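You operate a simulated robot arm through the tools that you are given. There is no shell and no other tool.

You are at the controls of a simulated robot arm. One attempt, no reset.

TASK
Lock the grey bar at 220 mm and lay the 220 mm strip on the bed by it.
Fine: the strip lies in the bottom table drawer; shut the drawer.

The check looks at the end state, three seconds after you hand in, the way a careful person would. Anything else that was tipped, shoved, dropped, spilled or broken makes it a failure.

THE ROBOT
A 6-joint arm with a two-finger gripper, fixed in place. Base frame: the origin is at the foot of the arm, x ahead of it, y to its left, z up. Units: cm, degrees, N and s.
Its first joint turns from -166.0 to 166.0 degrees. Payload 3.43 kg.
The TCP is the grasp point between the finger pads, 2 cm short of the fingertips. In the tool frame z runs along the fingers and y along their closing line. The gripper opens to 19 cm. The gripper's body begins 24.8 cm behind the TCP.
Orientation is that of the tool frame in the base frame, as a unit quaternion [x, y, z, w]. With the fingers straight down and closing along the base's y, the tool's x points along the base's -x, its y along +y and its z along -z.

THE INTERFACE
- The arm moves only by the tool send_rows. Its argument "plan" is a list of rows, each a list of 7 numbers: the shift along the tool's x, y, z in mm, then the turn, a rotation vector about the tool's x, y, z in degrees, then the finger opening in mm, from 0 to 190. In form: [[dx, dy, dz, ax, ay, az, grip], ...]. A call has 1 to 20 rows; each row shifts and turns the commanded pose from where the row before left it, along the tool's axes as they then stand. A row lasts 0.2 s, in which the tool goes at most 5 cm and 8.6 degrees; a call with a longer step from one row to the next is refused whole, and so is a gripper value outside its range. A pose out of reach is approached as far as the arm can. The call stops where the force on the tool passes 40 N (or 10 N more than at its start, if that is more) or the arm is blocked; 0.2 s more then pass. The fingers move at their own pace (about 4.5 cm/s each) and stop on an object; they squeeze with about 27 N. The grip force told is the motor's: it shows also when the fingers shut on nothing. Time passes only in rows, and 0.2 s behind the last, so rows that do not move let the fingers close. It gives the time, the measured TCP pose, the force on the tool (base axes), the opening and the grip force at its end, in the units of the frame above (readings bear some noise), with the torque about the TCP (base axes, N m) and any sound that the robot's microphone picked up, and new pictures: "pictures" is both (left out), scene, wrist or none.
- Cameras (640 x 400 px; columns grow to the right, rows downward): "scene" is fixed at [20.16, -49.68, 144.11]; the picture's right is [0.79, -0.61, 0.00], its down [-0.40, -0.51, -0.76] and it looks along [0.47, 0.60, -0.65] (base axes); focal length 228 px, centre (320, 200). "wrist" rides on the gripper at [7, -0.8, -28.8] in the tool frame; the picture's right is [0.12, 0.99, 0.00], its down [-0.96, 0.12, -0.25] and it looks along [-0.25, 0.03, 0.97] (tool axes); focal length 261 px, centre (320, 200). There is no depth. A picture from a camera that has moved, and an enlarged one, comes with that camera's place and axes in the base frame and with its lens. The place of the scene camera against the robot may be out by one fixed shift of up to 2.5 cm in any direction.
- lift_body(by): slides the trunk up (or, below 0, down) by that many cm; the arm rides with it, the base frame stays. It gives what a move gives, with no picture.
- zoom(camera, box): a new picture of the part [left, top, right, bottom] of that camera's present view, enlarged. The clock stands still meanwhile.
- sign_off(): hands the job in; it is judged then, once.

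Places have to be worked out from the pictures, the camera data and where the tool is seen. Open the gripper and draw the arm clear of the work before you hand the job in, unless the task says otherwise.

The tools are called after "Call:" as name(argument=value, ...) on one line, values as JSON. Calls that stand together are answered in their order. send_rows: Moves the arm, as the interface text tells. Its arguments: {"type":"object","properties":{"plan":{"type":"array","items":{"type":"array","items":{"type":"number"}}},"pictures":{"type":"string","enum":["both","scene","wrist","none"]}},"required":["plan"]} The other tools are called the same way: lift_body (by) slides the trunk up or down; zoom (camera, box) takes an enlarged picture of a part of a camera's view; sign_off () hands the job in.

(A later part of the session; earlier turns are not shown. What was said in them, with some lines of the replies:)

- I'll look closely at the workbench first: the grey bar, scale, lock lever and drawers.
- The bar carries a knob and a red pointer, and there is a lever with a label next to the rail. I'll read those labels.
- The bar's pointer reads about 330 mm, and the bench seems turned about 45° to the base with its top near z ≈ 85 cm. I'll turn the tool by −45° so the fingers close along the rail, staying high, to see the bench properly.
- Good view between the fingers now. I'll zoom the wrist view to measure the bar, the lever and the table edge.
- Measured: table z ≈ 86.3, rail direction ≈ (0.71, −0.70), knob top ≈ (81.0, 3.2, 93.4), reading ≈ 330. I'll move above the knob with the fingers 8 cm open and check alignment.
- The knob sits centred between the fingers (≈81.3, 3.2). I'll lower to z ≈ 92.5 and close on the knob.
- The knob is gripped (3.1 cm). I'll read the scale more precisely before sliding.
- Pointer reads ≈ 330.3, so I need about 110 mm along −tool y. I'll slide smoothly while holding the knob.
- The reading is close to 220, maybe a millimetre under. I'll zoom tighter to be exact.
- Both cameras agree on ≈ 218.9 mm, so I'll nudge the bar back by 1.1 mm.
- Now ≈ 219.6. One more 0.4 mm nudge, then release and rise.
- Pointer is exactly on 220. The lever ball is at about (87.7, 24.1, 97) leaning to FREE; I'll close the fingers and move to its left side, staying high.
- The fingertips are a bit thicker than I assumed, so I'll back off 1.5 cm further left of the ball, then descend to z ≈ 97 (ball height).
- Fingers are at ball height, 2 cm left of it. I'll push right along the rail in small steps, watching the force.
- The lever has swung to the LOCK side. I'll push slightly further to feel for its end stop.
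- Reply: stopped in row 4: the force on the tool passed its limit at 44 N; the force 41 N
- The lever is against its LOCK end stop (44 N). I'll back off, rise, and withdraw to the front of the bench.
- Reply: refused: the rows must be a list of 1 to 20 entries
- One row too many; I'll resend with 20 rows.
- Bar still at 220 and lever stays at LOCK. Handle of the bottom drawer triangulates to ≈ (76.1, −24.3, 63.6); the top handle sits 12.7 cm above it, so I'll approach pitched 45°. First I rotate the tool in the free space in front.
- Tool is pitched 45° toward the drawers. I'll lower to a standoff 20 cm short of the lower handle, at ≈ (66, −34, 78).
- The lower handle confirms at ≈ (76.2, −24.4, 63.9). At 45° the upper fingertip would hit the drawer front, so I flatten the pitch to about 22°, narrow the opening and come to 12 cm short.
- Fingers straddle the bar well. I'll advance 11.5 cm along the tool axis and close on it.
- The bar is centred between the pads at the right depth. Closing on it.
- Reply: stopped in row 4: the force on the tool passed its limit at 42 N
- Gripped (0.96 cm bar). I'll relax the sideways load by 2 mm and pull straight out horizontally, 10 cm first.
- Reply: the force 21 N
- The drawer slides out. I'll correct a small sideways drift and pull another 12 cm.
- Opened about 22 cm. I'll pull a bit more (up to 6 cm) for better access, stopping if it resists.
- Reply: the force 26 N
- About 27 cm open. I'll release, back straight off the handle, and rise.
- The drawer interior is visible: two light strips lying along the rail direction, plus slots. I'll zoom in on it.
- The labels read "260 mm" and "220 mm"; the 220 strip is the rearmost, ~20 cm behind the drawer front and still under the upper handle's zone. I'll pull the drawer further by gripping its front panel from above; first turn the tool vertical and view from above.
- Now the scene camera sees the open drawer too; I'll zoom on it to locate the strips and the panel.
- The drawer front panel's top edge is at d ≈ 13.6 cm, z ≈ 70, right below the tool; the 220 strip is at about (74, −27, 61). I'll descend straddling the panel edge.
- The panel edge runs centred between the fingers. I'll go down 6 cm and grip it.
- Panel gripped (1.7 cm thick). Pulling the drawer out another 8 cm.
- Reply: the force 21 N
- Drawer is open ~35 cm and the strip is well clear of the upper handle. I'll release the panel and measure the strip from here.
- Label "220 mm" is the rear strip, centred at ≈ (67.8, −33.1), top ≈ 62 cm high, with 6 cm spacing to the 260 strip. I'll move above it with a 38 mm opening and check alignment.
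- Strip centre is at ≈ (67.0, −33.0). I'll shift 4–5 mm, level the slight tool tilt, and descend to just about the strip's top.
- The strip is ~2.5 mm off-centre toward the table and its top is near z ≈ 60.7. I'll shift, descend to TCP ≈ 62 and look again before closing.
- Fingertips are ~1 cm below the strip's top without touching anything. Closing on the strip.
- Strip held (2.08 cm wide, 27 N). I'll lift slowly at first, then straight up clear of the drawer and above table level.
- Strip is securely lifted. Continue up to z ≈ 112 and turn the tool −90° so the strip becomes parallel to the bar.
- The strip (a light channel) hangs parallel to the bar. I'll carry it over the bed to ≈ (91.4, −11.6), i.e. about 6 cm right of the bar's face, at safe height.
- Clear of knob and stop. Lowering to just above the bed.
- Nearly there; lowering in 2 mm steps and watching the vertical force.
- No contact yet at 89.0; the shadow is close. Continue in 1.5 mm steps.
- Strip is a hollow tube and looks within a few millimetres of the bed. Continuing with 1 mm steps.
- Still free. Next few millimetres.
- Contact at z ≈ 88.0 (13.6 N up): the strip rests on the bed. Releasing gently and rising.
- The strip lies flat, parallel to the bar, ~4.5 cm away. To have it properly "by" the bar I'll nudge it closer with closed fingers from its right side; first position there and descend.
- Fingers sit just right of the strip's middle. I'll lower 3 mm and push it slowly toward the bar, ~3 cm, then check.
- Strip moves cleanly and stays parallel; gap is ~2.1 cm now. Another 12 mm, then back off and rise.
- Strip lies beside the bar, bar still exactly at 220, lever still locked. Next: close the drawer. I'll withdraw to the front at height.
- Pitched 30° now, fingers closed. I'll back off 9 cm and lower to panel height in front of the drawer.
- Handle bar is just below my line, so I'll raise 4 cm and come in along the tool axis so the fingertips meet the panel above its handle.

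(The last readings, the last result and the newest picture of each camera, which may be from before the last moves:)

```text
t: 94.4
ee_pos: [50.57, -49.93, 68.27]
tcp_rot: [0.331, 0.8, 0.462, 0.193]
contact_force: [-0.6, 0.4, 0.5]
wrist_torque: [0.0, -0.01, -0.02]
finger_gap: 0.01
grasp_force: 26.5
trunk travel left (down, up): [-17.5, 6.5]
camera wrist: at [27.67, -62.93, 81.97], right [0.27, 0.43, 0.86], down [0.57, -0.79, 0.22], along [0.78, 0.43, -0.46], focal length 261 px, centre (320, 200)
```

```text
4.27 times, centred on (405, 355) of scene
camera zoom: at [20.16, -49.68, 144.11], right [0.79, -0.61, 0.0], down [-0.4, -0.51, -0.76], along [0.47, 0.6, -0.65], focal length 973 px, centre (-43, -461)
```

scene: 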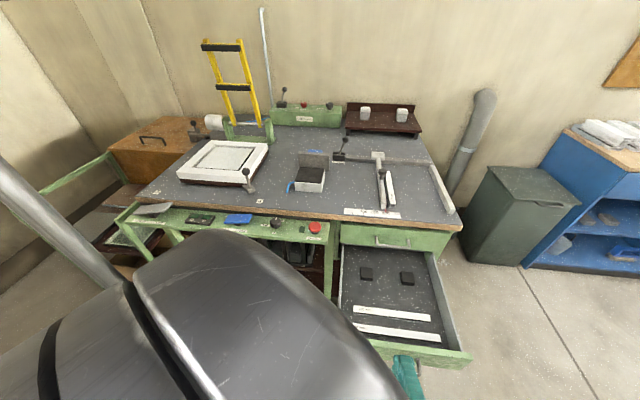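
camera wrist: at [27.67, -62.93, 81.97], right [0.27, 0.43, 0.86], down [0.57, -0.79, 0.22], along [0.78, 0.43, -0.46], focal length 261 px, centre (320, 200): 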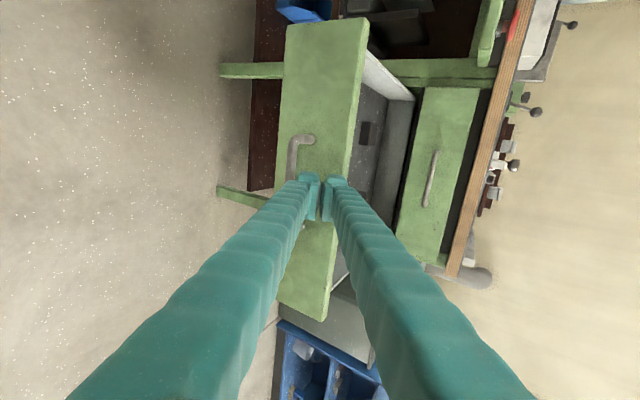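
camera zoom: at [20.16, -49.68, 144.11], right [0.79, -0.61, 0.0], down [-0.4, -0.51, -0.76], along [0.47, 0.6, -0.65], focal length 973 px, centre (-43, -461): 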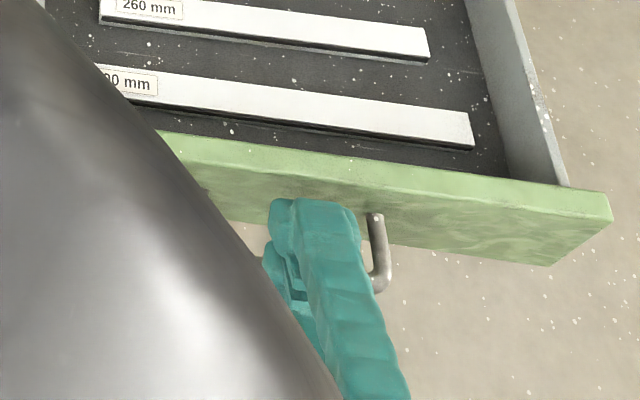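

Fingertips are above the handle bar and nearly on the panel. I'll close the last gap and begin pushing horizontally inward.

Call:
send_rows(plan=[[0, 0, 8, 0, 0, 0, 0], [0, 0, 6, 0, 0, 0, 0], [0, 2.5, 4.3, 0, 0, 0, 0], [0, 5, 8.7, 0, 0, 0, 0], [0, 5, 8.7, 0, 0, 0, 0], [0, 7.5, 13, 0, 0, 0, 0], [0, 7.5, 13, 0, 0, 0, 0], [0, 7.5, 13, 0, 0, 0, 0]])

Call:
zoom(camera="scene", box=[330, 240, 480, 360])

```text
t: 96.2
ee_pos: [56.44, -44.12, 67.53]
tcp_rot: [0.331, 0.799, 0.463, 0.192]
contact_force: [0.7, -0.7, 0.5]
wrist_torque: [0.0, -0.06, 0.01]
finger_gap: 0.04
grasp_force: 27.1
trunk travel left (down, up): [-17.5, 6.5]
camera wrist: at [33.5, -57.06, 81.23], right [0.26, 0.43, 0.86], down [0.57, -0.79, 0.22], along [0.78, 0.43, -0.46], focal length 261 px, centre (320, 200)
```

scene: 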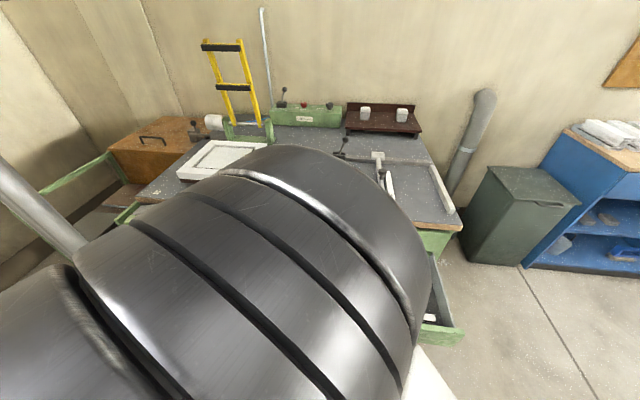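
wrist: 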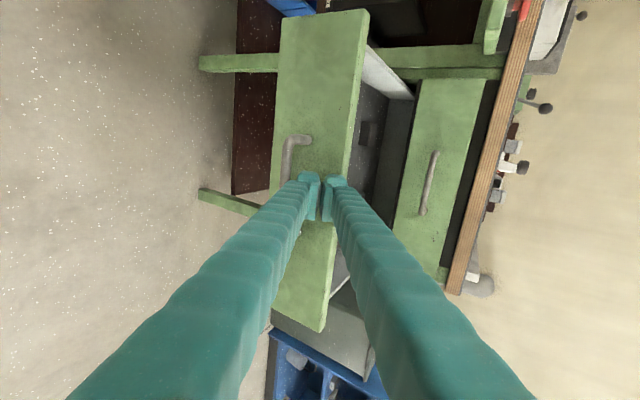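

```text
3.33 times, centred on (405, 300) of scene
camera zoom: at [20.16, -49.68, 144.11], right [0.79, -0.61, 0.0], down [-0.4, -0.51, -0.76], along [0.47, 0.6, -0.65], focal length 760 px, centre (37, -133)
```

zoom: 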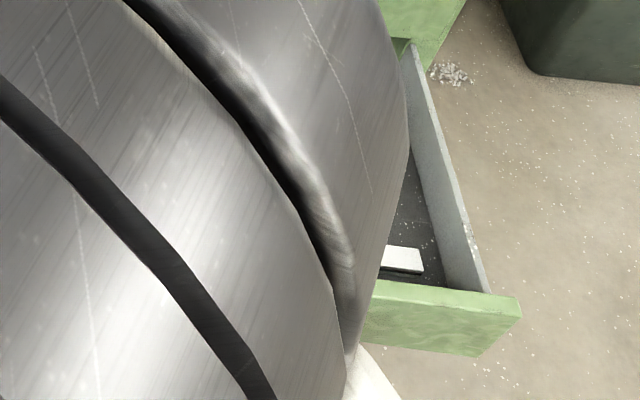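

The drawer is closing with little resistance. Continue pushing at the same pace.

Call:
send_rows(plan=[[0.1, 7.5, 13, 0, 0, 0, 0], [0.1, 7.5, 13, 0, 0, 0, 0], [0.1, 7.5, 13, 0, 0, 0, 0], [0.1, 7.5, 13, 0, 0, 0, 0], [0.1, 7.5, 13, 0, 0, 0, 0], [0.1, 7.5, 13, 0, 0, 0, 0], [0.1, 7.5, 13, 0, 0, 0, 0], [0.1, 7.5, 13, 0, 0, 0, 0], [0.1, 7.5, 13, 0, 0, 0, 0], [0.1, 7.5, 13, 0, 0, 0, 0], [0.1, 7.5, 13, 0, 0, 0, 0], [0.1, 7.5, 13, 0, 0, 0, 0], [0, 0, 0, 0, 0, 0, 0]])

Call:
zoom(camera="wrist", box=[220, 60, 460, 240])

```text
t: 99.0
ee_pos: [69.07, -31.28, 67.63]
tcp_rot: [0.331, 0.8, 0.462, 0.193]
contact_force: [-0.3, 0.0, 0.2]
wrist_torque: [0.0, 0.0, 0.01]
finger_gap: 0.01
grasp_force: 27.5
trunk travel left (down, up): [-17.5, 6.5]
camera wrist: at [46.14, -44.25, 81.32], right [0.27, 0.43, 0.86], down [0.57, -0.79, 0.22], along [0.78, 0.43, -0.46], focal length 261 px, centre (320, 200)
```

scene: 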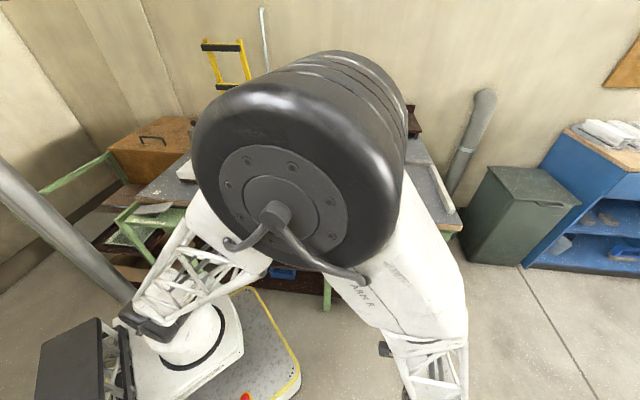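
wrist: 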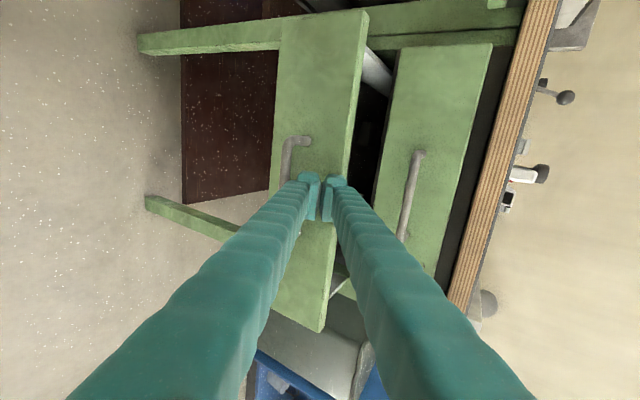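

```text
2.22 times, centred on (340, 150) of wrist
camera zoom: at [46.14, -44.25, 81.32], right [0.27, 0.43, 0.86], down [0.57, -0.79, 0.22], along [0.78, 0.43, -0.46], focal length 579 px, centre (276, 311)
```

zoom: 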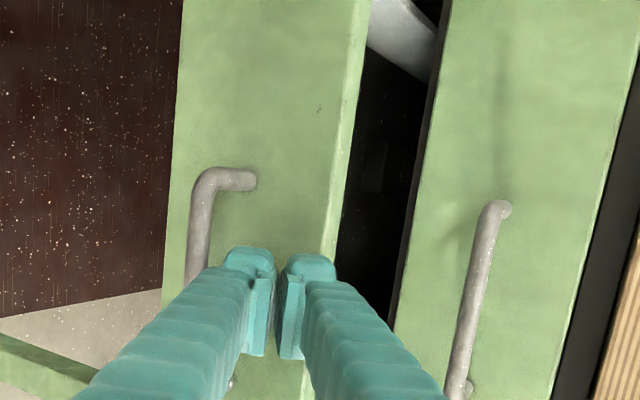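

About 10 cm left; continue, then slow down for the last bit.

Call:
send_rows(plan=[[0.1, 7.5, 13, 0, 0, 0, 0], [0.1, 7.5, 13, 0, 0, 0, 0], [0.1, 7.5, 13, 0, 0, 0, 0], [0.1, 7.5, 13, 0, 0, 0, 0], [0.1, 7.5, 13, 0, 0, 0, 0], [0, 5, 8.7, 0, 0, 0, 0], [0, 3, 5.2, 0, 0, 0, 0], [0, 0, 0, 0, 0, 0, 0]], pictures="wrist")

Call:
zoom(camera="wrist", box=[220, 60, 460, 240])

```text
t: 100.8
ee_pos: [75.48, -24.77, 67.65]
tcp_rot: [0.331, 0.8, 0.462, 0.192]
contact_force: [-1.0, -0.2, 0.7]
wrist_torque: [0.01, 0.01, 0.01]
finger_gap: 0.01
grasp_force: 27.2
trunk travel left (down, up): [-17.5, 6.5]
camera wrist: at [52.55, -37.8, 81.37], right [0.26, 0.43, 0.86], down [0.57, -0.79, 0.22], along [0.78, 0.43, -0.46], focal length 261 px, centre (320, 200)
```

wrist: 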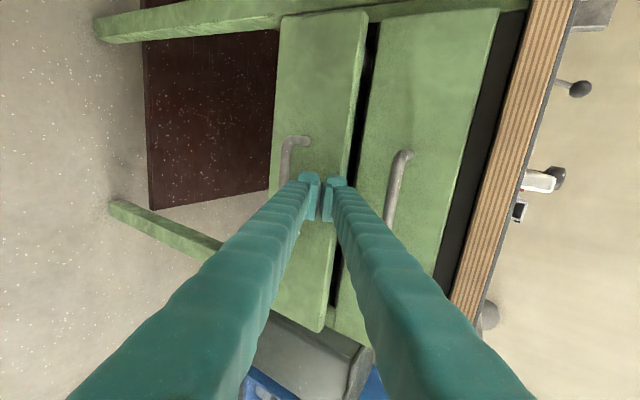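

```text
2.22 times, centred on (340, 150) of wrist
camera zoom: at [52.55, -37.8, 81.37], right [0.26, 0.43, 0.86], down [0.57, -0.79, 0.22], along [0.78, 0.43, -0.46], focal length 579 px, centre (276, 311)
```

zoom: 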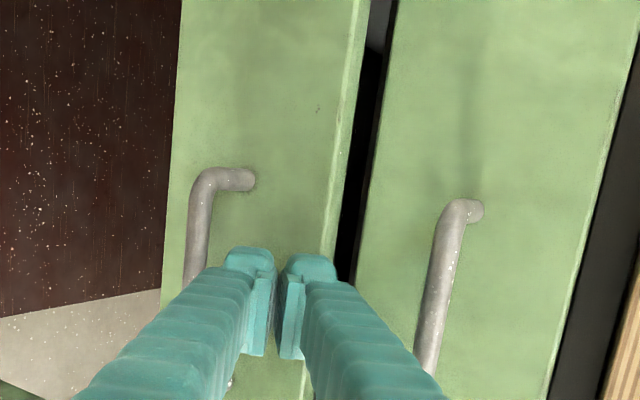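

Nearly flush. I'll push in 4 mm steps until it meets the stop.

Call:
send_rows(plan=[[0, 2, 3.5, 0, 0, 0, 0], [0, 2, 3.5, 0, 0, 0, 0], [0, 2, 3.5, 0, 0, 0, 0], [0, 2, 3.5, 0, 0, 0, 0], [0, 2, 3.5, 0, 0, 0, 0], [0, 2, 3.5, 0, 0, 0, 0], [0, 2, 3.5, 0, 0, 0, 0], [0, 2, 3.5, 0, 0, 0, 0], [0, 2, 3.5, 0, 0, 0, 0], [0, 2, 3.5, 0, 0, 0, 0]], pictures="wrist")

Call:
zoom(camera="wrist", box=[220, 60, 460, 240])

```text
t: 102.4
ee_pos: [76.94, -23.34, 67.57]
tcp_rot: [0.332, 0.8, 0.461, 0.192]
contact_force: [-37.8, -31.4, 11.7]
wrist_torque: [0.43, -0.4, 0.18]
finger_gap: 0.01
grasp_force: 26.8
trunk travel left (down, up): [-17.5, 6.5]
stopped in row 7: the force on the tool passed its limit at 48 N (the readings are from after the stop); the commanded pose is now the measured one
camera wrist: at [54.08, -36.17, 81.39], right [0.27, 0.44, 0.86], down [0.57, -0.79, 0.23], along [0.78, 0.43, -0.46], focal length 261 px, centre (320, 200)
```

wrist: 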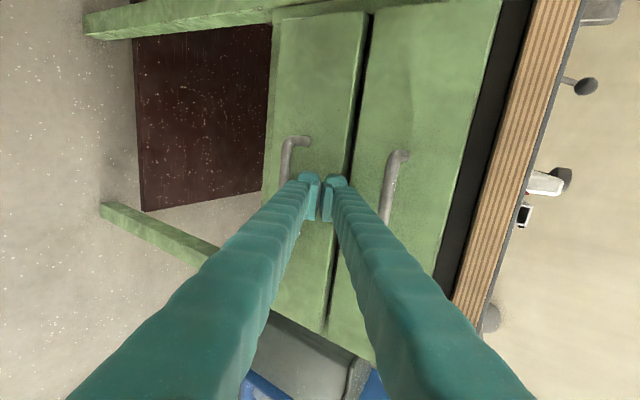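

```text
2.22 times, centred on (340, 150) of wrist
camera zoom: at [54.08, -36.17, 81.39], right [0.27, 0.44, 0.86], down [0.57, -0.79, 0.23], along [0.78, 0.43, -0.46], focal length 579 px, centre (276, 311)
```

zoom: 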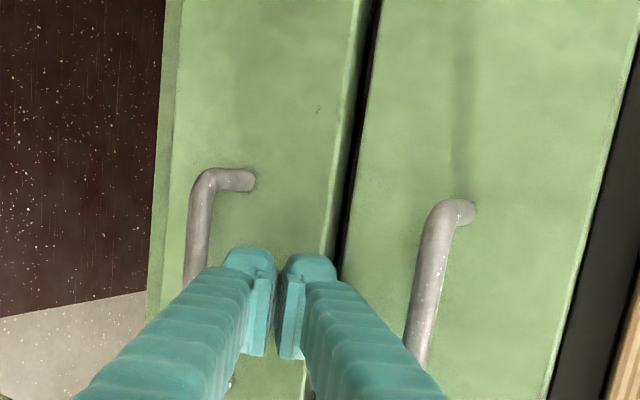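

Drawer has hit its stop and sits flush with the upper one. I'll back out along the tool axis, then retreat and rise.

Call:
send_rows(plan=[[0, 0, -15, 0, 0, 0, 0], [0, 0, -30, 0, 0, 0, 0], [0, 0, -40, 0, 0, 0, 0], [0, 0, -40, 0, 0, 0, 0], [0, -15, -26, 0, 0, 0, 0], [0, -20, -35, 0, 0, 0, 0], [0, -20, -35, 0, 0, 0, 0], [0, 37, -21.4, 0, 0, 0, 0], [0, 37, -21.4, 0, 0, 0, 0], [0, 37, -21.4, 0, 0, 0, 40], [0, 37, -21.4, 0, 0, 0, 60], [0, 37, -21.4, 0, 0, 0, 60], [0, 37, -21.4, 0, 0, 0, 60], [0, 37, -21.4, 0, 0, 0, 60], [0, 37, -21.4, 0, 0, 0, 60], [0, 37, -21.4, 0, 0, 0, 60], [0, 0, 0, 0, 0, 0, 60]])

Call:
zoom(camera="wrist", box=[120, 40, 440, 240])

```text
t: 106.0
ee_pos: [61.61, -38.49, 112.49]
tcp_rot: [0.332, 0.8, 0.462, 0.191]
contact_force: [-0.6, 0.7, -0.7]
wrist_torque: [-0.01, -0.01, -0.01]
finger_gap: 5.99
grasp_force: 0.1
trunk travel left (down, up): [-17.5, 6.5]
camera wrist: at [38.83, -51.48, 126.27], right [0.27, 0.44, 0.86], down [0.57, -0.79, 0.22], along [0.78, 0.43, -0.46], focal length 261 px, centre (320, 200)
```

scene: 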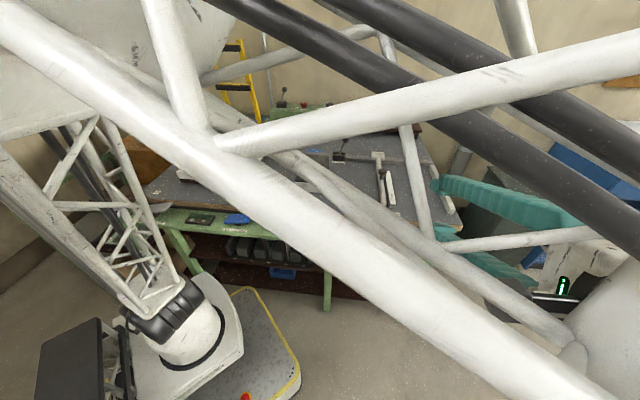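
wrist: 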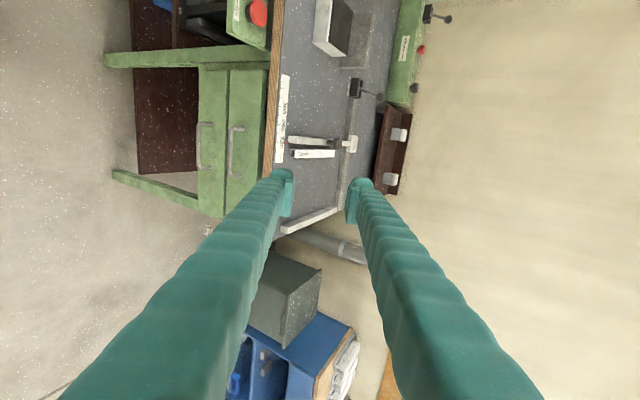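

```text
2.00 times, centred on (280, 140) of wrist
camera zoom: at [38.83, -51.48, 126.27], right [0.27, 0.44, 0.86], down [0.57, -0.79, 0.22], along [0.78, 0.43, -0.46], focal length 521 px, centre (400, 320)
```

zoom: 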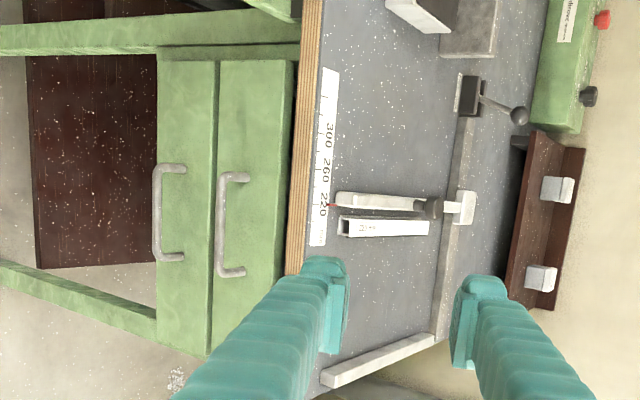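

Both drawers are flush, the strip lies by the bar, lever at LOCK. I'll bring the tool upright and away, like the start pose, for a final scene check.

Call:
send_rows(plan=[[0, 0, 0, 7.5, 0, 0, 60], [0, 0, 0, 7.5, 0, 0, 60], [0, 0, 0, 7.5, 0, 0, 60], [0, 0, 0, 7.5, 0, 0, 100], [0, 0, 0, 7.5, 0, 0, 150], [0, 0, 0, 7.5, 0, 0, 190], [0, 0, 0, 7.5, 0, 0, 190], [0, 0, 0, 7.5, 0, 0, 190], [0, 0, -40, 0, 0, 0, 190], [0, 0, -40, 0, 0, 0, 190], [0, 0, -40, 0, 0, 0, 190], [0, 0, -40, 0, 0, 0, 190], [0, 0, 0, 0, 0, 0, 190]])

Call:
zoom(camera="scene", box=[300, 100, 480, 280])

Call:
zoom(camera="scene", box=[370, 205, 410, 235])

Call:
zoom(camera="scene", box=[140, 60, 340, 220])

```text
t: 108.8
ee_pos: [61.61, -38.28, 128.32]
tcp_rot: [0.381, 0.924, 0.0, 0.0]
contact_force: [0.5, -0.1, -0.7]
wrist_torque: [0.02, -0.01, -0.01]
finger_gap: 19.0
grasp_force: 0.0
trunk travel left (down, up): [-17.5, 6.5]
camera wrist: at [56.05, -34.0, 157.18], right [0.62, 0.79, 0.0], down [0.76, -0.6, 0.25], along [0.2, -0.15, -0.97], focal length 261 px, centre (320, 200)
```

scene: 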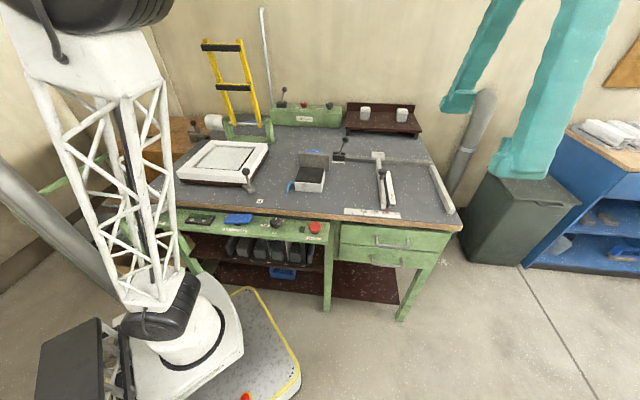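
wrist: 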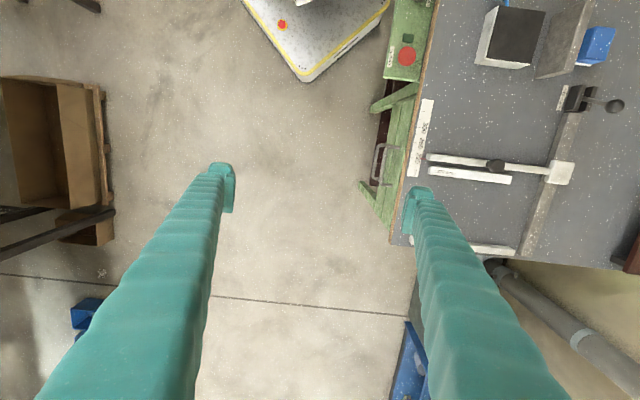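

```text
2.22 times, centred on (390, 190) of scene
camera zoom: at [20.16, -49.68, 144.11], right [0.79, -0.61, 0.0], down [-0.4, -0.51, -0.76], along [0.47, 0.6, -0.65], focal length 507 px, centre (164, 222)
```

zoom: 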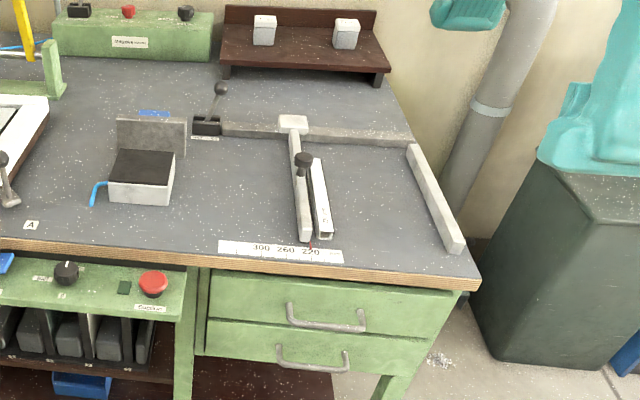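

```text
13.33 times, centred on (390, 220) of scene
camera zoom: at [20.16, -49.68, 144.11], right [0.79, -0.61, 0.0], down [-0.4, -0.51, -0.76], along [0.47, 0.6, -0.65], focal length 3042 px, centre (-613, -67)
```

zoom: 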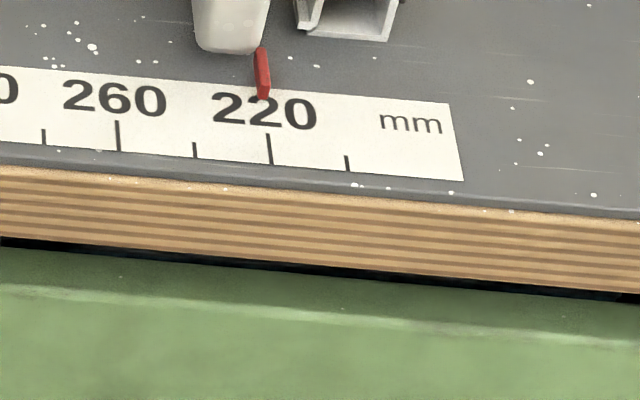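

```text
2.50 times, centred on (240, 140) of scene
camera zoom: at [20.16, -49.68, 144.11], right [0.79, -0.61, 0.0], down [-0.4, -0.51, -0.76], along [0.47, 0.6, -0.65], focal length 570 px, centre (520, 350)
```

zoom: 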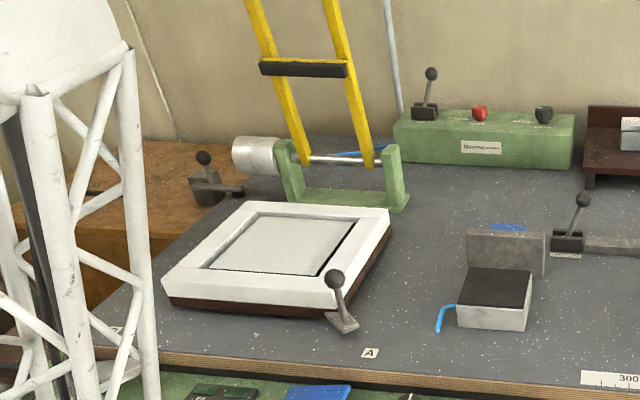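

Final check: the bar's pointer is on 220 with the lever at LOCK, and the 220 mm strip lies flat beside the bar. Both drawers are flush, nothing else looks disturbed, and the open gripper is clear. Handing in.

Call:
sign_off()

```text
The job is handed in.
```

The job is handed in. The bar is locked at 220 mm, the 220 mm strip is on the bed beside it, and the bottom drawer is shut.

- **Bar:** the pointer sits on the 220 mark in both camera views. The lever was pushed to its LOCK end stop, and the bar did not move afterwards.
- **Strip:** I took the one labelled 220 mm from the bottom drawer and laid it flat. It runs parallel to the bar, about 1 cm to its right, in the space between the bar and the fixed stop. I took "by it" to mean alongside the bar, because lengthwise it would have been an exact 220 mm fit between the bar and the fixed stop.
- **Drawer:** it was pushed in until it met its stop and looks flush with the drawer above. The 260 mm and 300 mm strips stayed inside.
- **Surroundings:** nothing else on the bench looked moved in the final pictures. The gripper is open and clear of the work.
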